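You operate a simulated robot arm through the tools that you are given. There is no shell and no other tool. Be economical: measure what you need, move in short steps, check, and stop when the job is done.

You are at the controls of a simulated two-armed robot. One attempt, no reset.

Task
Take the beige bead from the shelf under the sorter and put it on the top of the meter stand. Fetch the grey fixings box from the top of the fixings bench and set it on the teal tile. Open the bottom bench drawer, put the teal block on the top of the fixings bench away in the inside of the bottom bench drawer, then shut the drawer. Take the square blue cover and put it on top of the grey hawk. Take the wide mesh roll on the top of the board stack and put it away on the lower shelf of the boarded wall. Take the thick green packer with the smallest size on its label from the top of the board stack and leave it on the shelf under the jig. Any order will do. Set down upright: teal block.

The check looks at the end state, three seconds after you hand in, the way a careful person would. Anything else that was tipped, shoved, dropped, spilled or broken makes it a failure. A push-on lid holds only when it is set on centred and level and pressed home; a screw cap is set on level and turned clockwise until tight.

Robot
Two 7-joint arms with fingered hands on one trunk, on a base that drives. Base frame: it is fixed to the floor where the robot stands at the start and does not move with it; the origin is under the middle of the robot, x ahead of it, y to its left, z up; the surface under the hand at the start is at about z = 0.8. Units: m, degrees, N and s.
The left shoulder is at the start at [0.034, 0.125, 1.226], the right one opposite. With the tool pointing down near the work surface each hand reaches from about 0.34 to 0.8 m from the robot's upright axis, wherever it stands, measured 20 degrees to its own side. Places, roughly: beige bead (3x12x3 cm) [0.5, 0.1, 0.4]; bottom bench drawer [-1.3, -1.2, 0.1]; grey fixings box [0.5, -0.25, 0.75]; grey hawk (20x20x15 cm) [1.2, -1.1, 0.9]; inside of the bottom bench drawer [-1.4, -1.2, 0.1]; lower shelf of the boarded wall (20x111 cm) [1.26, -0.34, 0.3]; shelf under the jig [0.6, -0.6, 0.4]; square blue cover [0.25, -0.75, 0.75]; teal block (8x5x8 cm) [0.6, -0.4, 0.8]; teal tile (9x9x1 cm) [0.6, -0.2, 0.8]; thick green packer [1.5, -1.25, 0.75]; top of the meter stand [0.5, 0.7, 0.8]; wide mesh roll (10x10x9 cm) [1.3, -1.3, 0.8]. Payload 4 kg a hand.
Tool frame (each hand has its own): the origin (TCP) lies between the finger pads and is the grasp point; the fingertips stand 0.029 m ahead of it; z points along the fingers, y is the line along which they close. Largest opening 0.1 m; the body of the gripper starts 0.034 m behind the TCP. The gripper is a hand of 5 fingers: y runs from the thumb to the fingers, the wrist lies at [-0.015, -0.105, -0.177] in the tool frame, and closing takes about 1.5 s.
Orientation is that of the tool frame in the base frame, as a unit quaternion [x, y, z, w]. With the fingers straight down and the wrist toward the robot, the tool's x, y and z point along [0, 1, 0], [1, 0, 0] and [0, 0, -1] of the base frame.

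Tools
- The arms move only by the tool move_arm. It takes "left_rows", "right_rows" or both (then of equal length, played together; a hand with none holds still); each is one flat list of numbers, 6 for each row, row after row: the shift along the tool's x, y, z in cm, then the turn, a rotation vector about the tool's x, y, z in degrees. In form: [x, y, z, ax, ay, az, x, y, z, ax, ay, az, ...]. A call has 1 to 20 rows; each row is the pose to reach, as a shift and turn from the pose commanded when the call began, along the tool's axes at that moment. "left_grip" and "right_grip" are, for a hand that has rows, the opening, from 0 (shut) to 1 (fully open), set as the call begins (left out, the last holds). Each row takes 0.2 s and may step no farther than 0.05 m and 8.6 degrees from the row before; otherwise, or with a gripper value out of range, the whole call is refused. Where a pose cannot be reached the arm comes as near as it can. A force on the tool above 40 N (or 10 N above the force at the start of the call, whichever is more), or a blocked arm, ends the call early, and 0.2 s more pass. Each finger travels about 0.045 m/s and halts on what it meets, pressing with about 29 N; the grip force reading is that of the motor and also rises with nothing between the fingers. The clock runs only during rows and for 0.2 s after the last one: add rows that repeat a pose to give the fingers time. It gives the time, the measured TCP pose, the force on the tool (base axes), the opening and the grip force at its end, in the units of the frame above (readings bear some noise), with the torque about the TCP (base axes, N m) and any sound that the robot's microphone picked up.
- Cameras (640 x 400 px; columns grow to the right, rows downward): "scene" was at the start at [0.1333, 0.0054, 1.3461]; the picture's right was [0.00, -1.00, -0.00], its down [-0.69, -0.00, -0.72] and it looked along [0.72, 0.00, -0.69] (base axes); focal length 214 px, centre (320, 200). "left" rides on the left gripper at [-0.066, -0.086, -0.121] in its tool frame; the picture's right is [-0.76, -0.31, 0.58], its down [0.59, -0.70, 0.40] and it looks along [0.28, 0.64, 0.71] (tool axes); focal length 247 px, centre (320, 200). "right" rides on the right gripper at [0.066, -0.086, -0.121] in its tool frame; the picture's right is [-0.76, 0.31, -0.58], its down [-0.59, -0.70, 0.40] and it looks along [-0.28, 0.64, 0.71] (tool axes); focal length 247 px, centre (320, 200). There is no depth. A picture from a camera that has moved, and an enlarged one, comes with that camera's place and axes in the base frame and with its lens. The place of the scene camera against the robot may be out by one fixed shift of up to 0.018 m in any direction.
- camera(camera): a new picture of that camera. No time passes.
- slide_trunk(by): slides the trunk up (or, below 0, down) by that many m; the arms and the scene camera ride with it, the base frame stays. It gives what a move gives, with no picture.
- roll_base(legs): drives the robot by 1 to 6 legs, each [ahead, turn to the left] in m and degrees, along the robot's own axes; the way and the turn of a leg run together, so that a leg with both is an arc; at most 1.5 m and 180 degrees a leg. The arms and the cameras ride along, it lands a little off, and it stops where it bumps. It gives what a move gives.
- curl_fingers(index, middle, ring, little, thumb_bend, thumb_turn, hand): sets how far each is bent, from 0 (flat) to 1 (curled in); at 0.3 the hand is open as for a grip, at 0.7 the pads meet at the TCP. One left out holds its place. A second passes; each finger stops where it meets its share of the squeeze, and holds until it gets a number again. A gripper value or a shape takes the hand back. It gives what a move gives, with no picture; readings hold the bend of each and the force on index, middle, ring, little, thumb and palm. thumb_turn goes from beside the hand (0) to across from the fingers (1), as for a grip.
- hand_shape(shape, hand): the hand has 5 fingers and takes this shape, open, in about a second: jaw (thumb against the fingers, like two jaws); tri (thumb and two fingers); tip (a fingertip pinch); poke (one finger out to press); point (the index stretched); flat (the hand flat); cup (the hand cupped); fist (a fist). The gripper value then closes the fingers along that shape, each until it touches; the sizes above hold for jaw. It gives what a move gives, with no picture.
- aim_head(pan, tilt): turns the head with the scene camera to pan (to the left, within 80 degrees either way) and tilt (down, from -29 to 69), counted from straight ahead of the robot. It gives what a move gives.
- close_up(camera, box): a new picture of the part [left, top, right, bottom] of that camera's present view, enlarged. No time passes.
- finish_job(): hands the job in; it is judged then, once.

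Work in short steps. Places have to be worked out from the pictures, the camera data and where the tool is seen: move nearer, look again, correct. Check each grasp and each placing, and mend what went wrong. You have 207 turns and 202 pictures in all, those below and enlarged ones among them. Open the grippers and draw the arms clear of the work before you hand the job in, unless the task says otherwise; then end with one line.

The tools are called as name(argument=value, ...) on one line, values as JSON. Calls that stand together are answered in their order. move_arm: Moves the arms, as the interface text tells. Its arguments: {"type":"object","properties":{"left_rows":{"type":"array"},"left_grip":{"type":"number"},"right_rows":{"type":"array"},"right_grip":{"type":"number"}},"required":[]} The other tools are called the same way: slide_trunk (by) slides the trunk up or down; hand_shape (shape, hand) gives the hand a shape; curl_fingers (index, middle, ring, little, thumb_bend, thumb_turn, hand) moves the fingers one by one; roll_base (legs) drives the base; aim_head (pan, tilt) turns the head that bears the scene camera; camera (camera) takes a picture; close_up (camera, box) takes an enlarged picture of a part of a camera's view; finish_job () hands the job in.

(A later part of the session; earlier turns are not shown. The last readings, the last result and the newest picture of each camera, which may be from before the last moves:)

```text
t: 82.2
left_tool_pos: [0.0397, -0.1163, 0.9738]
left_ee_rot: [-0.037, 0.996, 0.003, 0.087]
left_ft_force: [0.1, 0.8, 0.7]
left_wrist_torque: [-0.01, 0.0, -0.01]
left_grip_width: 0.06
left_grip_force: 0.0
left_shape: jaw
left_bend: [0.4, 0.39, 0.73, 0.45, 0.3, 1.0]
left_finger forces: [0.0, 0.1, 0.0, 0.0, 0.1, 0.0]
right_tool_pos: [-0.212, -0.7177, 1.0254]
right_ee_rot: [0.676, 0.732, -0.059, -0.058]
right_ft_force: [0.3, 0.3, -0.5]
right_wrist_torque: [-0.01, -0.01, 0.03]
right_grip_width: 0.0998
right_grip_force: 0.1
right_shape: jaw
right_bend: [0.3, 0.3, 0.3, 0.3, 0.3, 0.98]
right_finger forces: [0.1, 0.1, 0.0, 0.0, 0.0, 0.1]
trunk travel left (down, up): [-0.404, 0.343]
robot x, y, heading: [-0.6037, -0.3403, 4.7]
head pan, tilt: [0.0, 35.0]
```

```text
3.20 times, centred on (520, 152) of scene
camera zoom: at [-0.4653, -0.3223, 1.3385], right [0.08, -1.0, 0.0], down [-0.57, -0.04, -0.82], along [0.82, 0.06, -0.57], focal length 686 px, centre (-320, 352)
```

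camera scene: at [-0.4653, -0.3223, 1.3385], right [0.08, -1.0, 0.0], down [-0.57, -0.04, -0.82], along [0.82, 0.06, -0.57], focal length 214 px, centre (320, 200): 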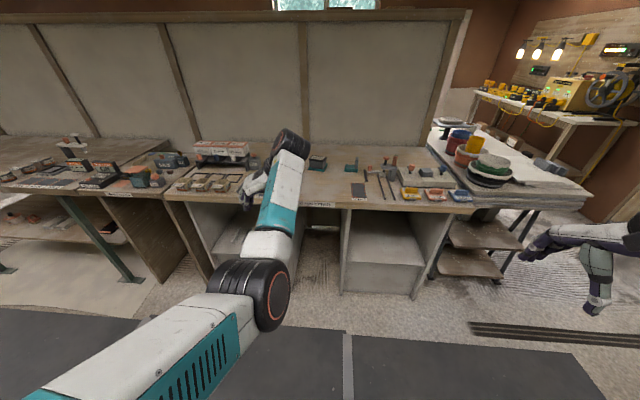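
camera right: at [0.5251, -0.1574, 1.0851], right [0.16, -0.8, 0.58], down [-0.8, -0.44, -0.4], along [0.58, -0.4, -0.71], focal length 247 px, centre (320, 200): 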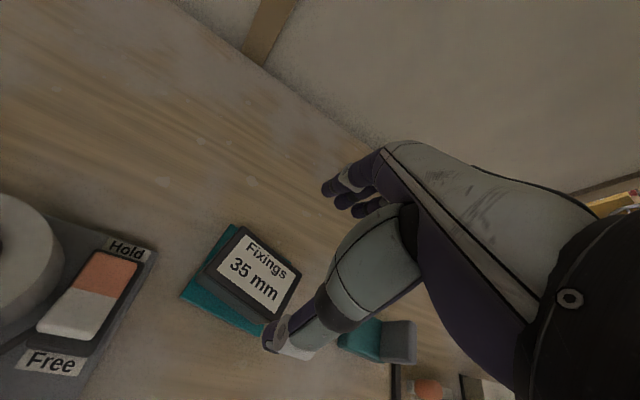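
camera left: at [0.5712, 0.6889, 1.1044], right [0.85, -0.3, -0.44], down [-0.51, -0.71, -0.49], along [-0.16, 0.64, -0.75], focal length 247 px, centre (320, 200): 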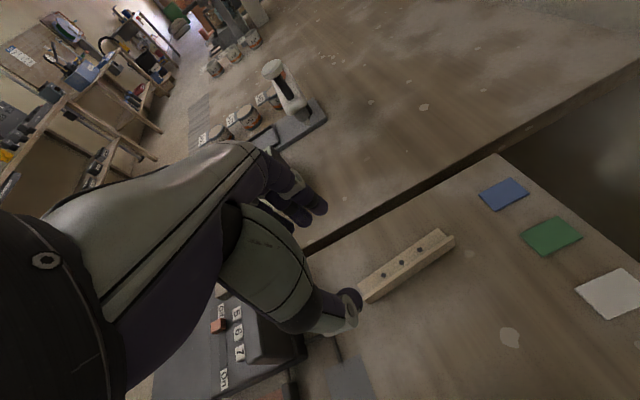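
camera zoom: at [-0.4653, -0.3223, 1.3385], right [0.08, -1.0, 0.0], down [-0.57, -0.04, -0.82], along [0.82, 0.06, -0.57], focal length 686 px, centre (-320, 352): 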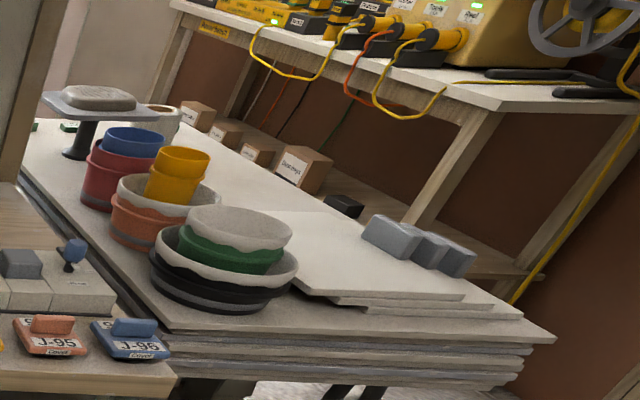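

The blue square cover is J-96 at the bench's right corner. First correct heading, level the right hand, and yaw it 90° (handshake) for pinching the teal block's upright plate.

roll_base(legs=[[0, -4.5]])

move_arm(right_rows=[0, 0, 0, -5, 0, 0, 0, 0, 0, -9.6, 0, 0])

move_arm(right_rows=[0, 0, 0, 0, 0, 7.5, 0, 0.5, 0, 0, 0, 15, 0, 1, 0, 0, 0, 22.5, 0, 2, 0, 0, 0, 30, 0, 3, 0, 0, 0, 37.5, 0, 4, 0, 0, 0, 45, 0, 5, 0, 0, 0, 52.5, 0, 6, 0, 0, 0, 60, 0, 7, 0, 0, 0, 67.5, 0, 8, 0, 0, 0, 75, 0, 9, 0, 0, 0, 82.5, 0, 10, 0, 0, 0, 90])

```text
t: 83.1
left_tool_pos: [0.0552, -0.1686, 0.9728]
left_ee_rot: [0.004, 0.996, 0.0, 0.087]
left_ft_force: [0.0, 0.2, -0.5]
left_wrist_torque: [0.0, 0.0, -0.02]
left_grip_width: 0.06
left_grip_force: 0.0
left_shape: jaw
left_bend: [0.4, 0.39, 0.73, 0.45, 0.3, 1.0]
left_finger forces: [0.0, 0.0, 0.0, 0.0, 0.1, 0.0]
right_tool_pos: [-0.2431, -0.7481, 1.0242]
right_ee_rot: [0.705, 0.704, -0.057, -0.059]
right_ft_force: [-0.5, -0.5, -0.3]
right_wrist_torque: [-0.04, -0.04, -0.02]
right_grip_width: 0.0997
right_grip_force: 0.1
right_shape: jaw
right_bend: [0.3, 0.3, 0.3, 0.3, 0.3, 0.98]
right_finger forces: [0.0, 0.0, 0.0, 0.0, 0.1, 0.0]
trunk travel left (down, up): [-0.404, 0.343]
robot x, y, heading: [-0.6078, -0.3376, -0.1]
head pan, tilt: [0.0, 35.0]
```

```text
t: 83.7
left_tool_pos: [0.056, -0.1679, 0.9731]
left_ee_rot: [0.003, 0.996, -0.001, 0.087]
left_ft_force: [0.4, 0.3, -0.5]
left_wrist_torque: [0.05, -0.03, -0.02]
left_grip_width: 0.0599
left_grip_force: 0.1
left_shape: jaw
left_bend: [0.4, 0.39, 0.73, 0.45, 0.3, 1.0]
left_finger forces: [0.0, 0.0, 0.0, 0.1, 0.1, 0.0]
right_tool_pos: [-0.2426, -0.7479, 1.0252]
right_ee_rot: [0.707, 0.707, 0.002, 0.0]
right_ft_force: [0.2, -0.3, -0.3]
right_wrist_torque: [0.0, 0.01, 0.02]
right_grip_width: 0.0997
right_grip_force: 0.1
right_shape: jaw
right_bend: [0.3, 0.3, 0.3, 0.3, 0.3, 0.98]
right_finger forces: [0.0, 0.0, 0.1, 0.1, 0.0, 0.1]
trunk travel left (down, up): [-0.404, 0.343]
robot x, y, heading: [-0.6084, -0.3341, -0.2]
head pan, tilt: [0.0, 35.0]
```

```text
t: 86.3
left_tool_pos: [0.0555, -0.1678, 0.9708]
left_ee_rot: [0.003, 0.996, -0.001, 0.087]
left_ft_force: [0.1, -0.3, 0.8]
left_wrist_torque: [0.02, -0.01, -0.05]
left_grip_width: 0.0596
left_grip_force: 0.0
left_shape: jaw
left_bend: [0.4, 0.39, 0.73, 0.45, 0.3, 1.0]
left_finger forces: [0.0, 0.1, 0.0, 0.1, 0.1, 0.1]
right_tool_pos: [-0.144, -0.7482, 1.0254]
right_ee_rot: [1.0, -0.004, 0.002, -0.002]
right_ft_force: [0.1, -0.6, -0.1]
right_wrist_torque: [0.02, 0.0, 0.02]
right_grip_width: 0.0998
right_grip_force: 0.1
right_shape: jaw
right_bend: [0.3, 0.3, 0.3, 0.3, 0.3, 0.98]
right_finger forces: [0.0, 0.0, 0.1, 0.1, 0.1, 0.0]
trunk travel left (down, up): [-0.404, 0.343]
robot x, y, heading: [-0.6096, -0.3394, -0.1]
head pan, tilt: [0.0, 35.0]
```

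Retract left hand, then drive to ≈(-0.12,-0.2).

move_arm(left_rows=[4, 1.7, -1.5, 0, 0, 0, 8, 3.4, -3, 0, 0, 0, 12, 5, -4.5, 0, 0, 0, 16, 6.7, -6, 0, 0, 0, 20, 8.4, -7.5, 0, 0, 0, 23.8, 10, -9, 0, 0, 0])

roll_base(legs=[[0, 15], [0.5, 0], [0, -15]])

aim_head(pan=-15, tilt=45)

camera(camera="scene")

camera(camera="right")

```text
t: 87.7
left_tool_pos: [-0.1922, -0.0558, 1.0322]
left_ee_rot: [-0.005, 0.995, 0.008, 0.1]
left_ft_force: [-0.2, -0.2, 0.3]
left_wrist_torque: [-0.01, -0.02, 0.02]
left_grip_width: 0.0598
left_grip_force: 0.0
left_shape: jaw
left_bend: [0.4, 0.39, 0.73, 0.45, 0.3, 1.0]
left_finger forces: [0.0, 0.0, 0.0, 0.0, 0.0, 0.1]
right_tool_pos: [-0.1436, -0.7467, 1.0268]
right_ee_rot: [1.0, 0.0, 0.002, -0.002]
right_ft_force: [-0.7, -0.8, 0.5]
right_wrist_torque: [-0.01, -0.02, -0.01]
right_grip_width: 0.1
right_grip_force: 0.1
right_shape: jaw
right_bend: [0.3, 0.3, 0.3, 0.3, 0.3, 0.98]
right_finger forces: [0.0, 0.0, 0.1, 0.1, 0.1, 0.1]
trunk travel left (down, up): [-0.404, 0.343]
robot x, y, heading: [-0.6054, -0.3387, -0.1]
head pan, tilt: [0.0, 35.0]
```

```text
t: 92.5
left_tool_pos: [0.2909, 0.0863, 1.0265]
left_ee_rot: [-0.01, 0.996, 0.013, 0.092]
left_ft_force: [-0.4, 0.7, 0.9]
left_wrist_torque: [0.01, -0.03, 0.01]
left_grip_width: 0.06
left_grip_force: 0.0
left_shape: jaw
left_bend: [0.4, 0.39, 0.73, 0.45, 0.3, 1.0]
left_finger forces: [0.0, 0.0, 0.1, 0.1, 0.0, 0.0]
right_tool_pos: [0.3521, -0.6071, 1.0254]
right_ee_rot: [1.0, 0.006, 0.002, -0.001]
right_ft_force: [-0.9, 0.1, 0.2]
right_wrist_torque: [0.08, -0.01, 0.02]
right_grip_width: 0.0998
right_grip_force: 0.0
right_shape: jaw
right_bend: [0.3, 0.3, 0.3, 0.3, 0.3, 0.98]
right_finger forces: [0.0, 0.0, 0.0, 0.0, 0.1, 0.1]
trunk travel left (down, up): [-0.404, 0.343]
robot x, y, heading: [-0.1151, -0.2027, 0.9]
head pan, tilt: [0.0, 35.0]
```

```text
t: 93.2
left_tool_pos: [0.2923, 0.0876, 1.0291]
left_ee_rot: [-0.012, 0.996, 0.017, 0.092]
left_ft_force: [0.3, -0.1, -0.2]
left_wrist_torque: [0.01, -0.03, -0.01]
left_grip_width: 0.0597
left_grip_force: 0.0
left_shape: jaw
left_bend: [0.4, 0.39, 0.73, 0.45, 0.3, 1.0]
left_finger forces: [0.0, 0.1, 0.1, 0.0, 0.1, 0.1]
right_tool_pos: [0.3524, -0.6052, 1.0244]
right_ee_rot: [1.0, 0.007, 0.001, -0.001]
right_ft_force: [-0.6, 0.2, 0.1]
right_wrist_torque: [-0.01, -0.03, 0.01]
right_grip_width: 0.1
right_grip_force: 0.1
right_shape: jaw
right_bend: [0.3, 0.3, 0.3, 0.3, 0.3, 0.98]
right_finger forces: [0.1, 0.0, 0.0, 0.0, 0.0, 0.0]
trunk travel left (down, up): [-0.404, 0.343]
robot x, y, heading: [-0.1194, -0.2009, 0.6]
head pan, tilt: [-15.0, 45.0]
```

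```text
150 pictures are left
camera scene: at [0.0158, -0.2178, 1.3237], right [-0.25, -0.97, 0.0], down [-0.69, 0.18, -0.71], along [0.69, -0.17, -0.71], focal length 214 px, centre (320, 200)
```

scene: 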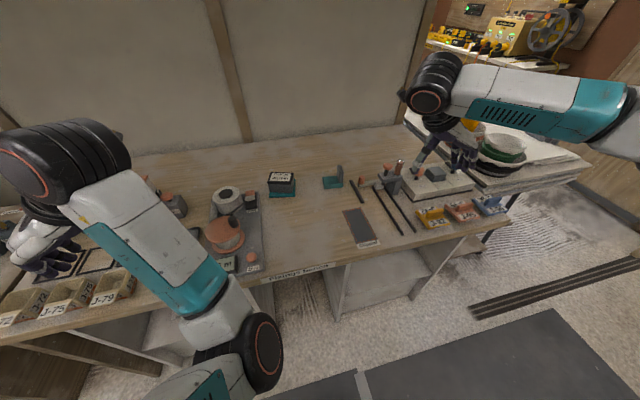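

```text
149 pictures are left
camera right: at [0.4176, -0.5194, 1.1466], right [-0.75, -0.32, 0.57], down [-0.6, 0.7, -0.4], along [-0.27, -0.64, -0.72], focal length 247 px, centre (320, 200)
```

right: 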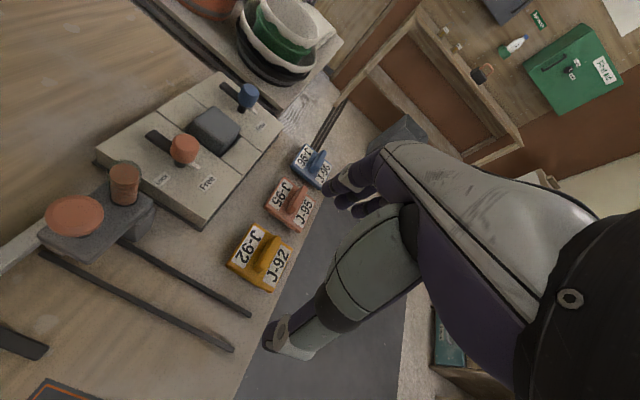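

Zoom on the teal block from here.

close_up(camera="scene", box=[300, 150, 400, 212])

```text
6.40 times, centred on (350, 181) of scene
camera zoom: at [0.0158, -0.2178, 1.3237], right [-0.25, -0.97, 0.0], down [-0.69, 0.18, -0.71], along [0.69, -0.17, -0.71], focal length 1373 px, centre (128, 322)
```

zoom: 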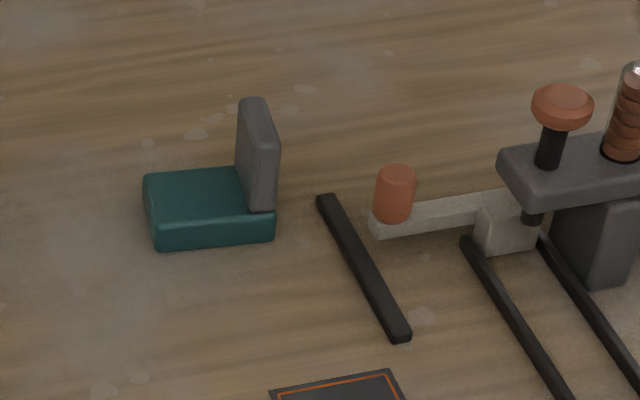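

Plate of the block is at ≈[0.592,-0.432], top z≈0.87. Move the right hand above it with 0.6 opening.

move_arm(right_rows=[3.4, -2.5, 0, 0, 0, 1, 6.8, -5, 0, 0, 0, 2, 10.2, -7.5, 0, 0, 0, 3, 13.6, -10, 0, 0, 0, 4, 17, -12.6, 0, 0, 0, 5, 20.5, -15.2, 1, 0, 0, 6, 24, -17.7, 4, 0, 0, 6], right_grip=0.6)

camera(camera="right")

close_up(camera="scene", box=[270, 100, 430, 200])

```text
refused: row 7 steps farther than a row can; nothing moved
```

```text
147 pictures are left
camera right: at [0.4176, -0.5194, 1.1466], right [-0.75, -0.32, 0.57], down [-0.6, 0.7, -0.4], along [-0.27, -0.64, -0.72], focal length 247 px, centre (320, 200)
```

right: 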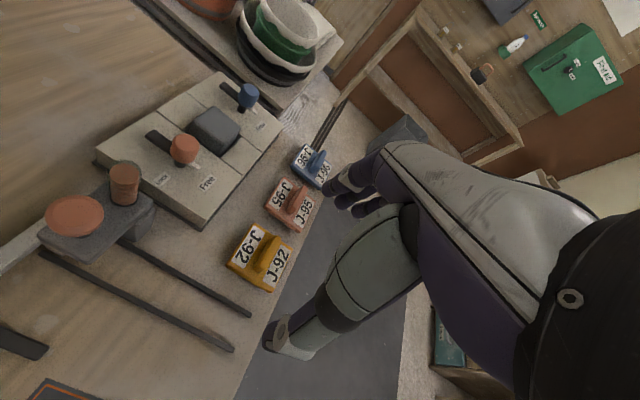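

```text
4.00 times, centred on (350, 150) of scene
camera zoom: at [0.0158, -0.2178, 1.3237], right [-0.25, -0.97, 0.0], down [-0.69, 0.18, -0.71], along [0.69, -0.17, -0.71], focal length 858 px, centre (200, 400)
```

zoom: 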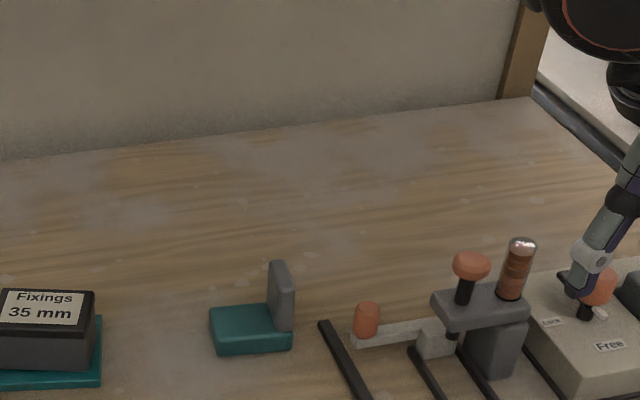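

Resend with finer last steps.

move_arm(right_rows=[3.4, -2.5, 0, 0, 0, 1, 6.8, -5, 0, 0, 0, 2, 10.2, -7.5, 0, 0, 0, 3, 13.6, -10, 0, 0, 0, 4, 17, -12.6, 0, 0, 0, 5, 20.5, -15.2, 0.5, 0, 0, 6, 24, -17.7, 2, 0, 0, 6, 24, -17.7, 5, 0, 0, 6], right_grip=0.6)

camera(camera="right")

close_up(camera="scene", box=[270, 100, 430, 200])

```text
t: 95.0
left_tool_pos: [0.292, 0.0864, 1.0274]
left_ee_rot: [-0.01, 0.996, 0.017, 0.093]
left_ft_force: [-0.4, -1.3, 0.2]
left_wrist_torque: [0.03, 0.0, 0.02]
left_grip_width: 0.0599
left_grip_force: 0.0
left_shape: jaw
left_bend: [0.4, 0.39, 0.73, 0.45, 0.3, 1.0]
left_finger forces: [0.0, 0.1, 0.1, 0.0, 0.0, 0.1]
right_tool_pos: [0.5829, -0.4304, 0.9763]
right_ee_rot: [0.999, -0.045, 0.0, -0.001]
right_ft_force: [0.9, -0.5, -1.0]
right_wrist_torque: [0.07, -0.01, -0.02]
right_grip_width: 0.06
right_grip_force: 0.0
right_shape: jaw
right_bend: [0.39, 0.39, 0.73, 0.45, 0.3, 1.0]
right_finger forces: [0.0, 0.0, 0.0, 0.1, 0.1, 0.1]
right hand out of reach, approached as far as the arm can: row 7, 8
trunk travel left (down, up): [-0.404, 0.343]
robot x, y, heading: [-0.1215, -0.2047, 0.5]
head pan, tilt: [-15.0, 45.0]
```

```text
145 pictures are left
camera right: at [0.6564, -0.3522, 1.0975], right [-0.78, -0.24, 0.58], down [-0.52, 0.76, -0.39], along [-0.34, -0.61, -0.72], focal length 247 px, centre (320, 200)
```

right: 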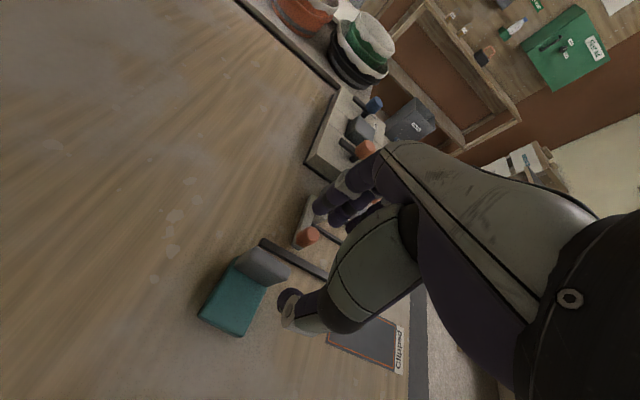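

```text
4.00 times, centred on (350, 150) of scene
camera zoom: at [0.0168, -0.2202, 1.3235], right [-0.25, -0.97, 0.0], down [-0.69, 0.18, -0.71], along [0.68, -0.17, -0.71], focal length 858 px, centre (200, 400)
```

zoom: 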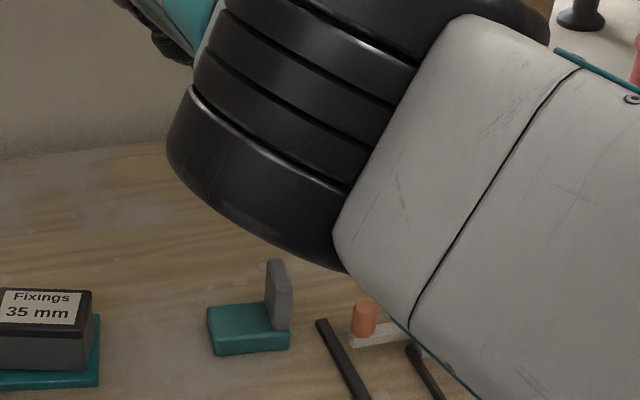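

Plate (from hand camera) is at ≈[0.578,-0.442]; correct and descend partially.

move_arm(right_rows=[-0.3, 0.6, 3, 0, 0, 1, -0.4, 1.2, 6, 0, 0, 2, -0.4, 1.2, 8, 0, 0, 2])

camera(camera="right")

close_up(camera="scene", box=[270, 100, 430, 200])

```text
t: 95.8
left_tool_pos: [0.2921, 0.0892, 1.0286]
left_ee_rot: [-0.012, 0.996, 0.016, 0.092]
left_ft_force: [0.2, 0.1, 0.8]
left_wrist_torque: [0.0, 0.01, 0.04]
left_grip_width: 0.06
left_grip_force: 0.0
left_shape: jaw
left_bend: [0.4, 0.39, 0.73, 0.45, 0.3, 1.0]
left_finger forces: [0.0, 0.0, 0.0, 0.0, 0.1, 0.0]
right_tool_pos: [0.5695, -0.441, 0.8985]
right_ee_rot: [0.998, -0.062, 0.001, -0.001]
right_ft_force: [-1.2, 0.1, -0.2]
right_wrist_torque: [0.03, -0.02, -0.02]
right_grip_width: 0.06
right_grip_force: 0.0
right_shape: jaw
right_bend: [0.39, 0.39, 0.73, 0.45, 0.3, 1.0]
right_finger forces: [0.0, 0.0, 0.1, 0.1, 0.1, 0.1]
right hand out of reach, approached as far as the arm can: row 3
trunk travel left (down, up): [-0.404, 0.343]
robot x, y, heading: [-0.1118, -0.2059, 0.6]
head pan, tilt: [-15.0, 45.0]
```

```text
143 pictures are left
camera right: at [0.6455, -0.3645, 1.0209], right [-0.79, -0.21, 0.58], down [-0.5, 0.77, -0.4], along [-0.36, -0.6, -0.72], focal length 247 px, centre (320, 200)
```

right: 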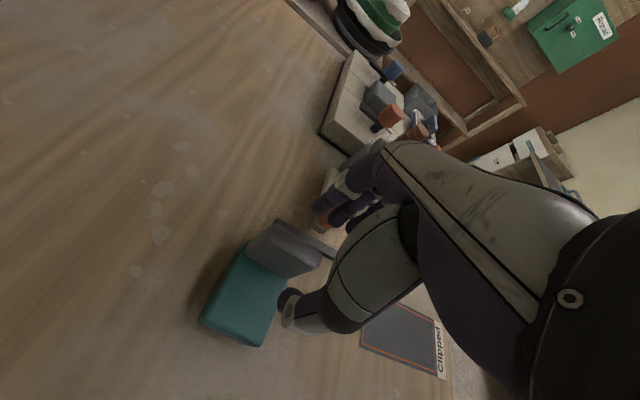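

```text
4.00 times, centred on (350, 150) of scene
camera zoom: at [0.016, -0.2176, 1.3237], right [-0.25, -0.97, 0.0], down [-0.69, 0.18, -0.71], along [0.68, -0.18, -0.71], focal length 858 px, centre (200, 400)
```

zoom: 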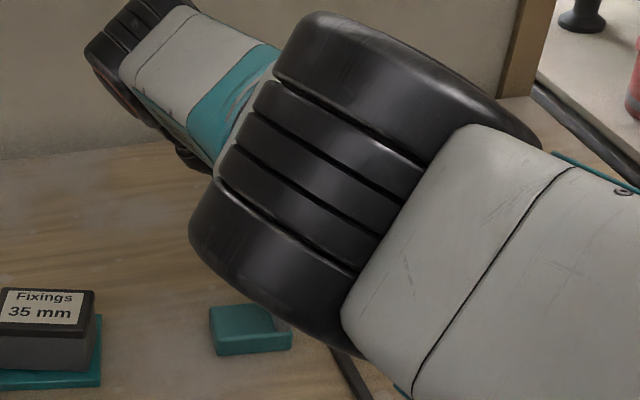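

Straddling the plate. Lower the trunk 3.5 cm to reach grip height.

slide_trunk(by=-0.035)

camera(camera="right")

```text
t: 96.6
left_tool_pos: [0.2897, 0.0946, 0.9938]
left_ee_rot: [-0.015, 0.995, 0.026, 0.092]
left_ft_force: [0.7, -1.3, 1.3]
left_wrist_torque: [0.01, -0.03, 0.0]
left_grip_width: 0.0599
left_grip_force: 0.0
left_shape: jaw
left_bend: [0.4, 0.39, 0.73, 0.45, 0.3, 1.0]
left_finger forces: [0.0, 0.0, 0.1, 0.1, 0.1, 0.0]
right_tool_pos: [0.5709, -0.4422, 0.8582]
right_ee_rot: [0.998, -0.063, -0.006, -0.001]
right_ft_force: [-0.1, 0.0, -0.2]
right_wrist_torque: [0.01, 0.01, 0.0]
right_grip_width: 0.0598
right_grip_force: 0.0
right_shape: jaw
right_bend: [0.39, 0.39, 0.73, 0.45, 0.3, 1.0]
right_finger forces: [0.0, 0.1, 0.0, 0.0, 0.0, 0.1]
trunk travel left (down, up): [-0.369, 0.378]
robot x, y, heading: [-0.1179, -0.2057, 0.4]
head pan, tilt: [-15.0, 45.0]
```

```text
141 pictures are left
camera right: at [0.6485, -0.3646, 0.9787], right [-0.78, -0.21, 0.58], down [-0.5, 0.77, -0.39], along [-0.37, -0.6, -0.71], focal length 247 px, centre (320, 200)
```

right: 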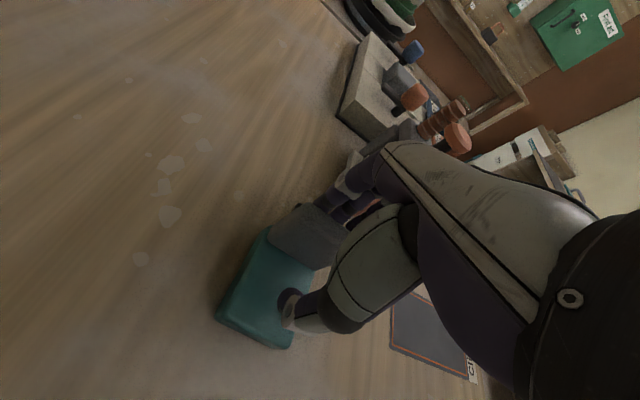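

Plate lies between thumb and fingers. Close and lift slightly.

move_arm(right_rows=[0, 0, 0, 0, 0, 0, 0, 0, 0, 0, 0, 0, 0, 0, 0, 0, 0, 0, 0, 0, 0, 0, 0, 0, 0, 0, 0, 0, 0, 0, 0, 0, 0, 0, 0, 0], right_grip=0)

move_arm(right_rows=[-0.5, 0, -3, 0, 0, 0, -1, 0, -6, 0, 0, 0])

camera(camera="right")

close_up(camera="scene", box=[270, 80, 430, 180])

```text
t: 98.0
left_tool_pos: [0.2924, 0.0949, 0.9943]
left_ee_rot: [-0.015, 0.995, 0.023, 0.095]
left_ft_force: [-0.2, -0.7, -0.3]
left_wrist_torque: [0.01, 0.01, -0.01]
left_grip_width: 0.0601
left_grip_force: 0.1
left_shape: jaw
left_bend: [0.4, 0.39, 0.73, 0.45, 0.3, 1.0]
left_finger forces: [0.0, 0.0, 0.1, 0.1, 0.2, 0.1]
right_tool_pos: [0.5707, -0.4414, 0.8579]
right_ee_rot: [0.998, -0.064, -0.006, -0.002]
right_ft_force: [0.2, 0.3, 0.8]
right_wrist_torque: [0.0, 0.0, -0.01]
right_grip_width: 0.0114
right_grip_force: 29.5
right_shape: jaw
right_bend: [0.65, 0.62, 0.7, 0.7, 0.73, 1.0]
right_finger forces: [15.8, 8.5, 0.1, 0.0, 24.4, 0.0]
trunk travel left (down, up): [-0.369, 0.378]
robot x, y, heading: [-0.1167, -0.2026, 0.7]
head pan, tilt: [-15.0, 45.0]
```

```text
t: 98.6
left_tool_pos: [0.2915, 0.0936, 0.995]
left_ee_rot: [-0.016, 0.995, 0.025, 0.095]
left_ft_force: [0.0, 0.7, 0.5]
left_wrist_torque: [-0.02, -0.02, 0.0]
left_grip_width: 0.0598
left_grip_force: 0.1
left_shape: jaw
left_bend: [0.4, 0.39, 0.73, 0.45, 0.3, 1.0]
left_finger forces: [0.0, 0.1, 0.1, 0.1, 0.0, 0.1]
right_tool_pos: [0.5794, -0.4383, 0.9166]
right_ee_rot: [0.998, -0.064, -0.007, -0.001]
right_ft_force: [-0.8, 0.4, -1.4]
right_wrist_torque: [0.01, -0.03, -0.01]
right_grip_width: 0.0114
right_grip_force: 28.8
right_shape: jaw
right_bend: [0.65, 0.62, 0.7, 0.7, 0.73, 1.0]
right_finger forces: [15.8, 8.6, 0.0, 0.1, 24.4, 0.0]
right hand out of reach, approached as far as the arm can: row 1, 2
trunk travel left (down, up): [-0.369, 0.378]
robot x, y, heading: [-0.1178, -0.2035, 0.4]
head pan, tilt: [-15.0, 45.0]
```

```text
140 pictures are left
camera right: at [0.6582, -0.3634, 1.0376], right [-0.78, -0.21, 0.59], down [-0.5, 0.77, -0.39], along [-0.37, -0.6, -0.71], focal length 247 px, centre (320, 200)
```

right: 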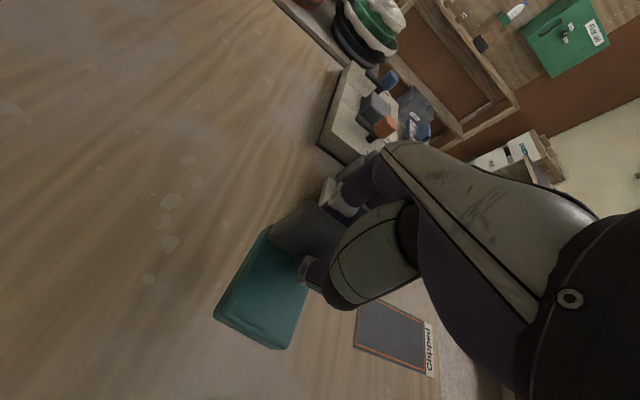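

```text
4.00 times, centred on (350, 130) of scene
camera zoom: at [0.0224, -0.2175, 1.2882], right [-0.25, -0.97, 0.0], down [-0.69, 0.18, -0.71], along [0.68, -0.18, -0.71], focal length 858 px, centre (200, 480)
```

zoom: 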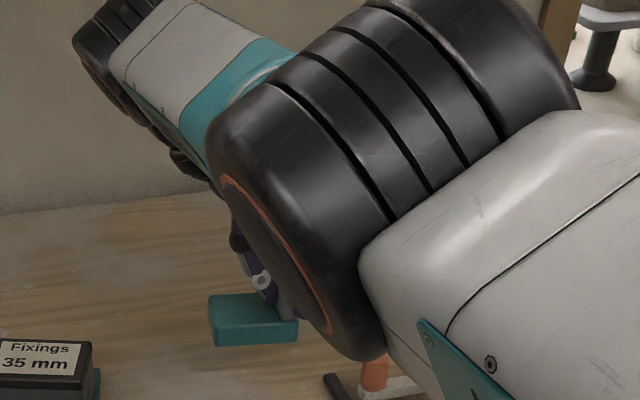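

Block in hand. Raise trunk 10 cm, back away, turn around toward the drawer bench.

slide_trunk(by=0.1)

roll_base(legs=[[-0.4, 0], [0, -130]])

aim_head(pan=0, tilt=30)

camera(camera="scene")

```text
t: 100.0
left_tool_pos: [0.2931, 0.0942, 1.1008]
left_ee_rot: [-0.016, 0.994, 0.026, 0.101]
left_ft_force: [-0.1, 0.4, 0.3]
left_wrist_torque: [0.01, -0.01, 0.0]
left_grip_width: 0.0598
left_grip_force: 0.1
left_shape: jaw
left_bend: [0.4, 0.39, 0.73, 0.45, 0.3, 1.0]
left_finger forces: [0.0, 0.0, 0.0, 0.1, 0.0, 0.0]
right_tool_pos: [0.576, -0.4386, 1.0363]
right_ee_rot: [0.998, -0.065, 0.009, -0.002]
right_ft_force: [-0.8, -0.7, -0.7]
right_wrist_torque: [-0.02, -0.01, -0.05]
right_grip_width: 0.0114
right_grip_force: 29.0
right_shape: jaw
right_bend: [0.65, 0.62, 0.7, 0.7, 0.73, 1.0]
right_finger forces: [15.8, 8.6, 0.0, 0.0, 24.4, 0.0]
trunk travel left (down, up): [-0.469, 0.278]
robot x, y, heading: [-0.119, -0.2015, 0.7]
head pan, tilt: [-15.0, 45.0]
```

```text
t: 108.0
left_tool_pos: [-0.549, -0.7138, 1.0973]
left_ee_rot: [0.892, 0.442, -0.075, 0.065]
left_ft_force: [0.1, -1.2, 0.5]
left_wrist_torque: [-0.01, 0.0, 0.01]
left_grip_width: 0.0599
left_grip_force: 0.2
left_shape: jaw
left_bend: [0.4, 0.39, 0.73, 0.45, 0.3, 1.0]
left_finger forces: [0.0, 0.0, 0.0, 0.0, 0.0, 0.0]
right_tool_pos: [-1.1436, -0.5964, 1.0363]
right_ee_rot: [-0.37, 0.929, -0.006, -0.007]
right_ft_force: [-0.8, 0.1, -1.7]
right_wrist_torque: [0.05, -0.02, 0.01]
right_grip_width: 0.0113
right_grip_force: 29.2
right_shape: jaw
right_bend: [0.65, 0.62, 0.7, 0.7, 0.73, 1.0]
right_finger forces: [15.9, 8.6, 0.1, 0.0, 24.6, 0.0]
trunk travel left (down, up): [-0.469, 0.278]
robot x, y, heading: [-0.5204, -0.2074, -128.7]
head pan, tilt: [-15.0, 45.0]
```

```text
t: 108.8
left_tool_pos: [-0.5468, -0.7158, 1.0984]
left_ee_rot: [0.891, 0.442, -0.076, 0.067]
left_ft_force: [-0.1, 0.1, -0.6]
left_wrist_torque: [0.02, -0.04, 0.01]
left_grip_width: 0.06
left_grip_force: 0.0
left_shape: jaw
left_bend: [0.4, 0.39, 0.73, 0.45, 0.3, 1.0]
left_finger forces: [0.1, 0.0, 0.0, 0.0, 0.0, 0.0]
right_tool_pos: [-1.142, -0.5962, 1.0364]
right_ee_rot: [-0.371, 0.929, -0.006, -0.006]
right_ft_force: [-0.1, -0.8, -0.6]
right_wrist_torque: [0.0, -0.02, -0.03]
right_grip_width: 0.011
right_grip_force: 29.4
right_shape: jaw
right_bend: [0.65, 0.62, 0.7, 0.7, 0.73, 1.0]
right_finger forces: [16.0, 8.7, 0.1, 0.1, 24.6, 0.0]
trunk travel left (down, up): [-0.469, 0.278]
robot x, y, heading: [-0.5226, -0.207, -128.3]
head pan, tilt: [0.0, 30.0]
```

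```text
138 pictures are left
camera scene: at [-0.5945, -0.3017, 1.412], right [-0.78, 0.62, 0.0], down [0.31, 0.39, -0.87], along [-0.54, -0.68, -0.5], focal length 214 px, centre (320, 200)
```

scene: 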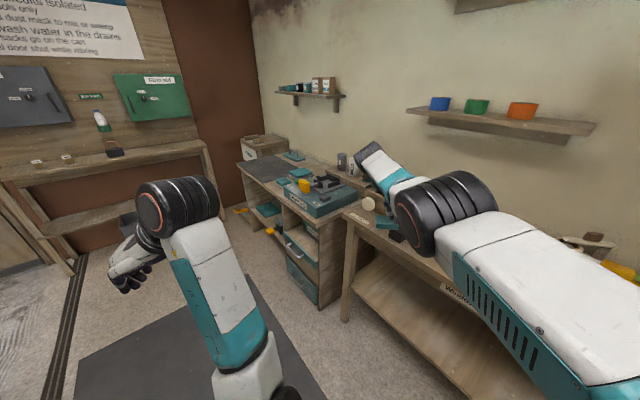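

Zoom on the drawer unit.

close_up(camera="scene", box=[220, 130, 420, 330])

```text
2.00 times, centred on (320, 230) of scene
camera zoom: at [-0.5945, -0.3017, 1.412], right [-0.78, 0.62, 0.0], down [0.31, 0.39, -0.87], along [-0.54, -0.68, -0.5], focal length 429 px, centre (320, 140)
```

zoom: 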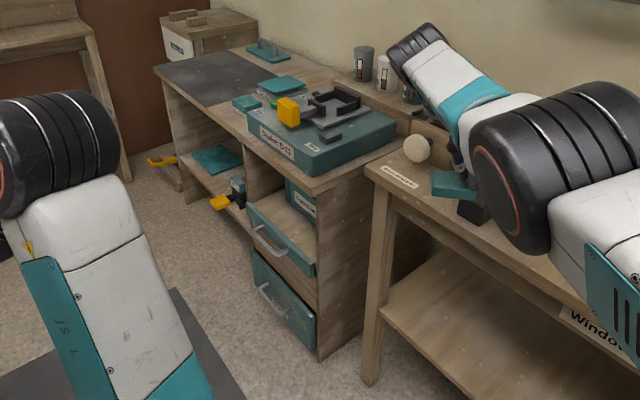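

Retract the right hand 20 cm, then drive to face the drawer unit (≈(-0.45,-1.15), heading 180).

move_arm(right_rows=[-4, 0, -1, 0, 0, 0, -8, 0, -2, 0, 0, 0, -12, 0, -3, 0, 0, 0, -16, 0, -4, 0, 0, 0, -20, 0, -4, 0, 0, 0])

roll_base(legs=[[0, 41], [0.93, 0], [0, -90]])

aim_head(pan=0, tilt=50)

camera(camera="scene")

```text
t: 110.0
left_tool_pos: [-0.5458, -0.7159, 1.0979]
left_ee_rot: [0.891, 0.442, -0.075, 0.068]
left_ft_force: [0.0, -0.9, -0.3]
left_wrist_torque: [0.02, 0.01, -0.02]
left_grip_width: 0.0598
left_grip_force: 0.1
left_shape: jaw
left_bend: [0.4, 0.39, 0.73, 0.45, 0.3, 1.0]
left_finger forces: [0.0, 0.1, 0.0, 0.1, 0.0, 0.0]
right_tool_pos: [-1.0885, -0.6276, 1.063]
right_ee_rot: [-0.369, 0.929, -0.004, -0.006]
right_ft_force: [-0.3, 0.4, -1.3]
right_wrist_torque: [-0.03, 0.03, 0.0]
right_grip_width: 0.0113
right_grip_force: 28.7
right_shape: jaw
right_bend: [0.65, 0.62, 0.7, 0.7, 0.73, 1.0]
right_finger forces: [16.1, 8.7, 0.1, 0.1, 24.9, 0.1]
right hand out of reach, approached as far as the arm can: row 1, 2, 3, 4, 5
trunk travel left (down, up): [-0.469, 0.278]
robot x, y, heading: [-0.5231, -0.2081, -128.6]
head pan, tilt: [0.0, 30.0]
```

```text
t: 120.8
left_tool_pos: [-0.8818, -1.4467, 1.0981]
left_ee_rot: [0.995, 0.024, -0.097, 0.03]
left_ft_force: [0.4, 0.4, 0.0]
left_wrist_torque: [0.0, 0.01, -0.01]
left_grip_width: 0.0598
left_grip_force: 0.1
left_shape: jaw
left_bend: [0.4, 0.39, 0.73, 0.45, 0.3, 1.0]
left_finger forces: [0.0, 0.0, 0.0, 0.1, 0.0, 0.0]
right_tool_pos: [-1.1627, -0.9746, 1.0629]
right_ee_rot: [0.059, 0.998, -0.002, -0.008]
right_ft_force: [-0.1, -0.8, -1.0]
right_wrist_torque: [0.0, 0.01, 0.01]
right_grip_width: 0.0113
right_grip_force: 28.5
right_shape: jaw
right_bend: [0.65, 0.62, 0.7, 0.7, 0.73, 1.0]
right_finger forces: [16.1, 8.6, 0.1, 0.0, 24.7, 0.0]
trunk travel left (down, up): [-0.469, 0.278]
robot x, y, heading: [-0.4742, -1.1402, -178.4]
head pan, tilt: [0.0, 30.0]
```

```text
t: 121.6
left_tool_pos: [-0.8815, -1.4488, 1.0992]
left_ee_rot: [0.995, 0.024, -0.097, 0.03]
left_ft_force: [0.6, -0.8, -0.2]
left_wrist_torque: [-0.04, -0.01, 0.01]
left_grip_width: 0.0599
left_grip_force: 0.0
left_shape: jaw
left_bend: [0.4, 0.39, 0.73, 0.45, 0.3, 1.0]
left_finger forces: [0.0, 0.0, 0.1, 0.1, 0.0, 0.0]
right_tool_pos: [-1.1639, -0.9763, 1.064]
right_ee_rot: [0.059, 0.998, -0.001, -0.007]
right_ft_force: [0.9, -0.6, -1.1]
right_wrist_torque: [0.02, -0.04, 0.02]
right_grip_width: 0.0111
right_grip_force: 29.1
right_shape: jaw
right_bend: [0.65, 0.62, 0.7, 0.7, 0.73, 1.0]
right_finger forces: [16.1, 8.6, 0.1, 0.1, 24.8, 0.0]
trunk travel left (down, up): [-0.469, 0.278]
robot x, y, heading: [-0.4744, -1.1442, -178.5]
head pan, tilt: [0.0, 50.0]
```

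```text
136 pictures are left
camera scene: at [-0.5832, -1.1377, 1.3826], right [-0.02, 1.0, 0.0], down [0.77, 0.02, -0.64], along [-0.64, -0.02, -0.77], focal length 214 px, centre (320, 200)
```

scene: 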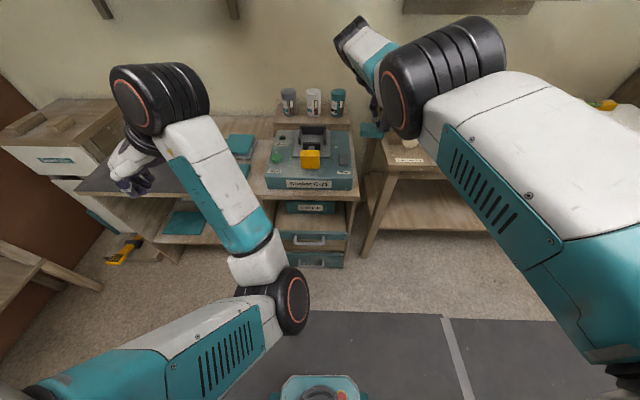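

Back off 0.35 m and lower the trunk fully to work at drawer height.

roll_base(legs=[[-0.35, -1.5]])

slide_trunk(by=-0.4)

aim_head(pan=0, tilt=35)

camera(camera="scene")

```text
t: 123.9
left_tool_pos: [-0.5375, -1.4337, 1.0991]
left_ee_rot: [0.995, 0.012, -0.098, 0.03]
left_ft_force: [0.9, 0.3, 0.0]
left_wrist_torque: [-0.01, 0.03, 0.03]
left_grip_width: 0.06
left_grip_force: 0.1
left_shape: jaw
left_bend: [0.4, 0.39, 0.73, 0.45, 0.3, 1.0]
left_finger forces: [0.1, 0.0, 0.1, 0.1, 0.0, 0.0]
right_tool_pos: [-0.8056, -0.9539, 1.0633]
right_ee_rot: [0.07, 0.998, -0.001, -0.008]
right_ft_force: [0.2, -0.7, -1.0]
right_wrist_torque: [0.06, -0.03, -0.03]
right_grip_width: 0.0112
right_grip_force: 28.8
right_shape: jaw
right_bend: [0.65, 0.62, 0.7, 0.7, 0.73, 1.0]
right_finger forces: [16.1, 8.8, 0.0, 0.0, 24.6, 0.0]
trunk travel left (down, up): [-0.469, 0.278]
robot x, y, heading: [-0.1257, -1.1384, 179.8]
head pan, tilt: [0.0, 50.0]
```

```text
t: 127.7
left_tool_pos: [-0.5458, -1.4352, 0.6624]
left_ee_rot: [0.999, 0.01, -0.042, 0.031]
left_ft_force: [1.3, -0.1, 0.0]
left_wrist_torque: [0.03, -0.01, 0.0]
left_grip_width: 0.0602
left_grip_force: 0.0
left_shape: jaw
left_bend: [0.4, 0.39, 0.73, 0.45, 0.3, 1.0]
left_finger forces: [0.1, 0.0, 0.1, 0.0, 0.0, 0.0]
right_tool_pos: [-0.7948, -0.9551, 0.4434]
right_ee_rot: [0.07, 0.983, 0.011, 0.168]
right_ft_force: [-1.1, 0.5, -0.3]
right_wrist_torque: [0.04, -0.02, -0.03]
right_grip_width: 0.0111
right_grip_force: 29.3
right_shape: jaw
right_bend: [0.65, 0.62, 0.7, 0.7, 0.73, 1.0]
right_finger forces: [16.3, 8.5, 0.1, 0.1, 24.7, 0.1]
trunk travel left (down, up): [-0.069, 0.678]
robot x, y, heading: [-0.1244, -1.1354, 179.7]
head pan, tilt: [0.0, 50.0]
```

```text
t: 128.5
left_tool_pos: [-0.5476, -1.4335, 0.6626]
left_ee_rot: [0.999, 0.01, -0.041, 0.03]
left_ft_force: [0.3, 0.2, 0.7]
left_wrist_torque: [-0.04, 0.0, 0.0]
left_grip_width: 0.06
left_grip_force: 0.0
left_shape: jaw
left_bend: [0.4, 0.39, 0.73, 0.45, 0.3, 1.0]
left_finger forces: [0.0, 0.1, 0.0, 0.0, 0.1, 0.0]
right_tool_pos: [-0.7966, -0.9543, 0.4442]
right_ee_rot: [0.07, 0.983, 0.01, 0.168]
right_ft_force: [0.4, 0.3, -1.9]
right_wrist_torque: [0.02, 0.01, -0.03]
right_grip_width: 0.0112
right_grip_force: 28.9
right_shape: jaw
right_bend: [0.65, 0.62, 0.7, 0.7, 0.73, 1.0]
right_finger forces: [16.1, 8.5, 0.1, 0.1, 24.8, 0.1]
trunk travel left (down, up): [-0.069, 0.678]
robot x, y, heading: [-0.1249, -1.136, 180.0]
head pan, tilt: [0.0, 35.0]
```

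```text
135 pictures are left
camera scene: at [-0.3654, -1.1307, 0.9907], right [0.0, 1.0, 0.0], down [0.57, 0.0, -0.82], along [-0.82, 0.0, -0.57], focal length 214 px, centre (320, 200)
```

scene: 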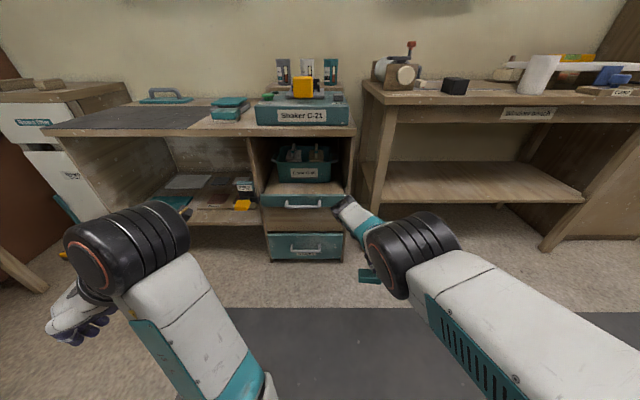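

close_up(camera="scene", box=[240, 130, 380, 290])

```text
2.50 times, centred on (310, 210) of scene
camera zoom: at [-0.3654, -1.1307, 0.9907], right [0.0, 1.0, 0.0], down [0.57, 0.0, -0.82], along [-0.82, 0.0, -0.57], focal length 536 px, centre (345, 175)
```

zoom: 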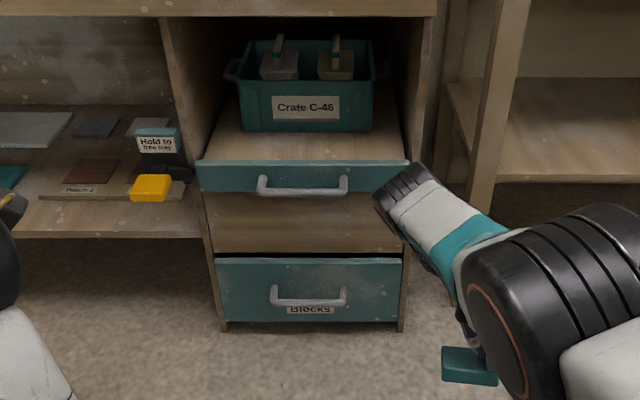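

Bottom drawer "Blocks": bar handle at ≈[-1.13,-1.207,0.146], front plane x≈-1.17. Pull the right hand back/outward and level it; turn the left hand back to default yaw.

move_arm(left_rows=[-0.6, 0, 1.3, 0, 0, 7.5, -1.1, 0, 2.6, 0, 0, 15, -1.7, 0, 3.9, 0, 0, 22.5, -2.2, 0, 5.2, 0, 0, 30, -2.8, 0, 6.5, 0, 0, 37.5, -3.4, 0, 7.8, 0, 0, 45, -3.9, 0, 9.1, 0, 0, 52.5, -4.5, 0, 10.4, 0, 0, 60, -5, 0, 11.7, 0, 0, 67.5, -5.6, 0, 13, 0, 0, 75, -6.2, 0, 14.3, 0, 0, 82.5, -6.7, 0, 15.6, 0, 0, 90], right_rows=[-1.9, 1.5, -1, 0, 1.6, 0, -3.8, 3, -2, 0, 3.2, 0, -5.8, 4.6, -3, 0, 4.9, 0, -7.7, 6.1, -4, 0, 6.5, 0, -9.6, 7.7, -5, 0, 8.1, 0, -11.5, 9.2, -6, 0, 9.8, 0, -13.5, 10.7, -7, 0, 11.4, 0, -15.4, 12.3, -8, 0, 13, 0, -17.3, 13.8, -9, 0, 14.7, 0, -19.2, 15.3, -10, 0, 16.3, 0, -21.2, 16.9, -11, 0, 18, 0, -23.1, 18.4, -12.3, 0, 19.6, 0])

camera(camera="scene")

```text
t: 131.1
left_tool_pos: [-0.6261, -1.4437, 0.5135]
left_ee_rot: [0.712, -0.701, -0.009, 0.051]
left_ft_force: [-0.2, 0.4, 0.1]
left_wrist_torque: [0.0, 0.0, 0.01]
left_grip_width: 0.06
left_grip_force: 0.0
left_shape: jaw
left_bend: [0.4, 0.39, 0.73, 0.45, 0.3, 1.0]
left_finger forces: [0.0, 0.1, 0.1, 0.1, 0.0, 0.1]
left hand out of reach, approached as far as the arm can: row 2, 3, 4, 5, 6
right_tool_pos: [-0.9086, -0.8195, 0.5858]
right_ee_rot: [0.069, 0.997, 0.022, 0.0]
right_ft_force: [0.7, 0.0, -0.8]
right_wrist_torque: [-0.01, -0.04, 0.02]
right_grip_width: 0.0113
right_grip_force: 29.0
right_shape: jaw
right_bend: [0.65, 0.62, 0.7, 0.7, 0.73, 1.0]
right_finger forces: [16.2, 9.0, 0.0, 0.0, 25.3, 0.0]
right hand out of reach, approached as far as the arm can: row 1, 2, 3, 4, 5, 6, 7, 8, 9, 10, 11, 12
trunk travel left (down, up): [-0.069, 0.678]
robot x, y, heading: [-0.128, -1.1376, 179.9]
head pan, tilt: [0.0, 35.0]
```

```text
133 pictures are left
camera scene: at [-0.3649, -1.1304, 0.9911], right [0.0, 1.0, 0.0], down [0.57, 0.0, -0.82], along [-0.82, 0.0, -0.57], focal length 214 px, centre (320, 200)
```

scene: 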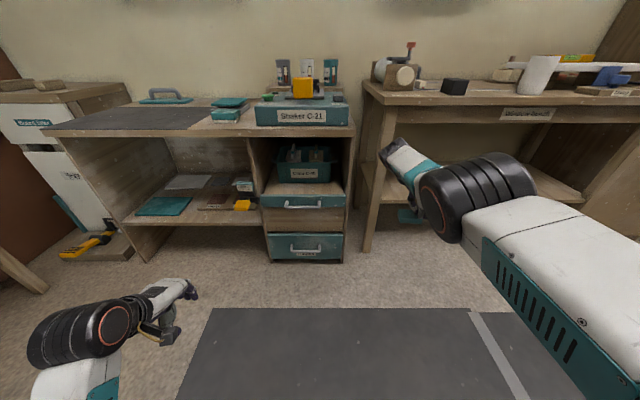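

The right arm can't fold in that yaw; rotate it back to default yaw (block stays upright).

move_arm(right_rows=[0, 0, 0, 0, 0, -7.5, 0, 0, 0, 0, 0, -15, 0, 0, 0, 0, 0, -22.5, 0, 0, 0, 0, 0, -30, 0, 0, 0, 0, 0, -37.5, 0, 0, 0, 0, 0, -45, 0, 0, 0, 0, 0, -52.5, 0, 0, 0, 0, 0, -60, 0, 0, 0, 0, 0, -67.5, 0, 0, 0, 0, 0, -75, 0, 0, 0, 0, 0, -82.5, 0, 0, 0, 0, 0, -90, 0, 0, 0, 0, 0, -90])

camera(camera="scene")

```text
t: 133.9
left_tool_pos: [-0.6268, -1.444, 0.512]
left_ee_rot: [0.714, -0.698, -0.008, 0.05]
left_ft_force: [0.1, 0.3, 0.0]
left_wrist_torque: [-0.01, -0.01, 0.02]
left_grip_width: 0.0599
left_grip_force: 0.1
left_shape: jaw
left_bend: [0.4, 0.39, 0.73, 0.45, 0.3, 1.0]
left_finger forces: [0.1, 0.0, 0.1, 0.0, 0.0, 0.0]
right_tool_pos: [-0.9968, -0.7798, 0.5771]
right_ee_rot: [-0.659, 0.752, 0.017, 0.015]
right_ft_force: [-0.6, 0.4, -0.9]
right_wrist_torque: [0.03, -0.01, 0.02]
right_grip_width: 0.0111
right_grip_force: 29.2
right_shape: jaw
right_bend: [0.65, 0.62, 0.7, 0.7, 0.73, 1.0]
right_finger forces: [16.2, 9.0, 0.0, 0.0, 25.3, 0.0]
right hand out of reach, approached as far as the arm can: row 1, 2, 3, 4, 5, 6, 7, 8, 9, 10, 11, 12, 13
trunk travel left (down, up): [-0.069, 0.678]
robot x, y, heading: [-0.1286, -1.1353, 180.0]
head pan, tilt: [0.0, 35.0]
```

```text
132 pictures are left
camera scene: at [-0.3656, -1.1305, 0.9907], right [0.0, 1.0, 0.0], down [0.57, 0.0, -0.82], along [-0.82, 0.0, -0.57], focal length 214 px, centre (320, 200)
```

scene: 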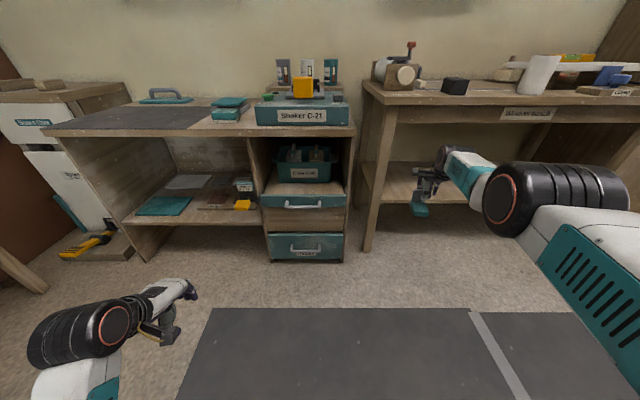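

Try drawing the right hand back along its own y and up.

move_arm(right_rows=[0, -4, -1, 0, 0, -1.5, 0, -8, -2, 0, 0, -3, 0, -12, -3, 0, 0, -4.5, 0, -16, -4, 0, 0, -6, 0, -20, -5, 0, 0, -7, 0, -24, -6, 0, 0, -8, 0, -24, -6, 0, 0, -8])

camera(camera="right")

```text
t: 135.5
left_tool_pos: [-0.6267, -1.4441, 0.5112]
left_ee_rot: [0.713, -0.7, -0.006, 0.05]
left_ft_force: [0.8, -0.1, 0.3]
left_wrist_torque: [0.01, 0.0, -0.01]
left_grip_width: 0.0597
left_grip_force: 0.2
left_shape: jaw
left_bend: [0.4, 0.39, 0.73, 0.45, 0.3, 1.0]
left_finger forces: [0.0, 0.2, 0.1, 0.0, 0.1, 0.1]
right_tool_pos: [-0.9842, -0.7399, 0.6114]
right_ee_rot: [0.709, -0.705, -0.016, -0.016]
right_ft_force: [0.0, -0.4, -1.0]
right_wrist_torque: [0.01, 0.01, 0.0]
right_grip_width: 0.0111
right_grip_force: 28.5
right_shape: jaw
right_bend: [0.65, 0.62, 0.7, 0.7, 0.73, 1.0]
right_finger forces: [16.2, 9.0, 0.1, 0.0, 25.2, 0.0]
right hand out of reach, approached as far as the arm can: row 1, 2, 3, 4, 5, 6, 7
trunk travel left (down, up): [-0.069, 0.678]
robot x, y, heading: [-0.1239, -1.1374, 179.9]
head pan, tilt: [0.0, 35.0]
```

```text
131 pictures are left
camera right: at [-0.8983, -0.8109, 0.7282], right [-0.31, 0.73, 0.61], down [0.7, 0.61, -0.37], along [-0.64, 0.31, -0.7], focal length 247 px, centre (320, 200)
```

right: 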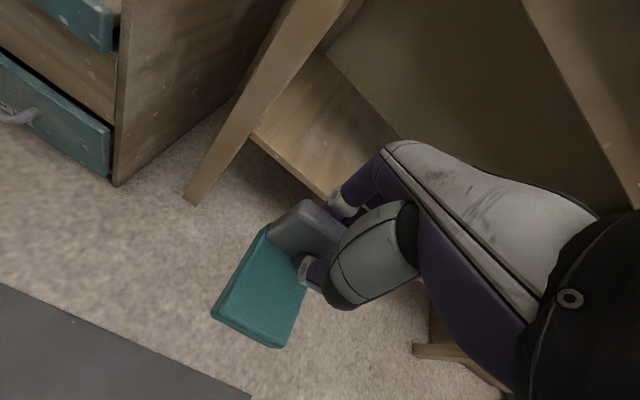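

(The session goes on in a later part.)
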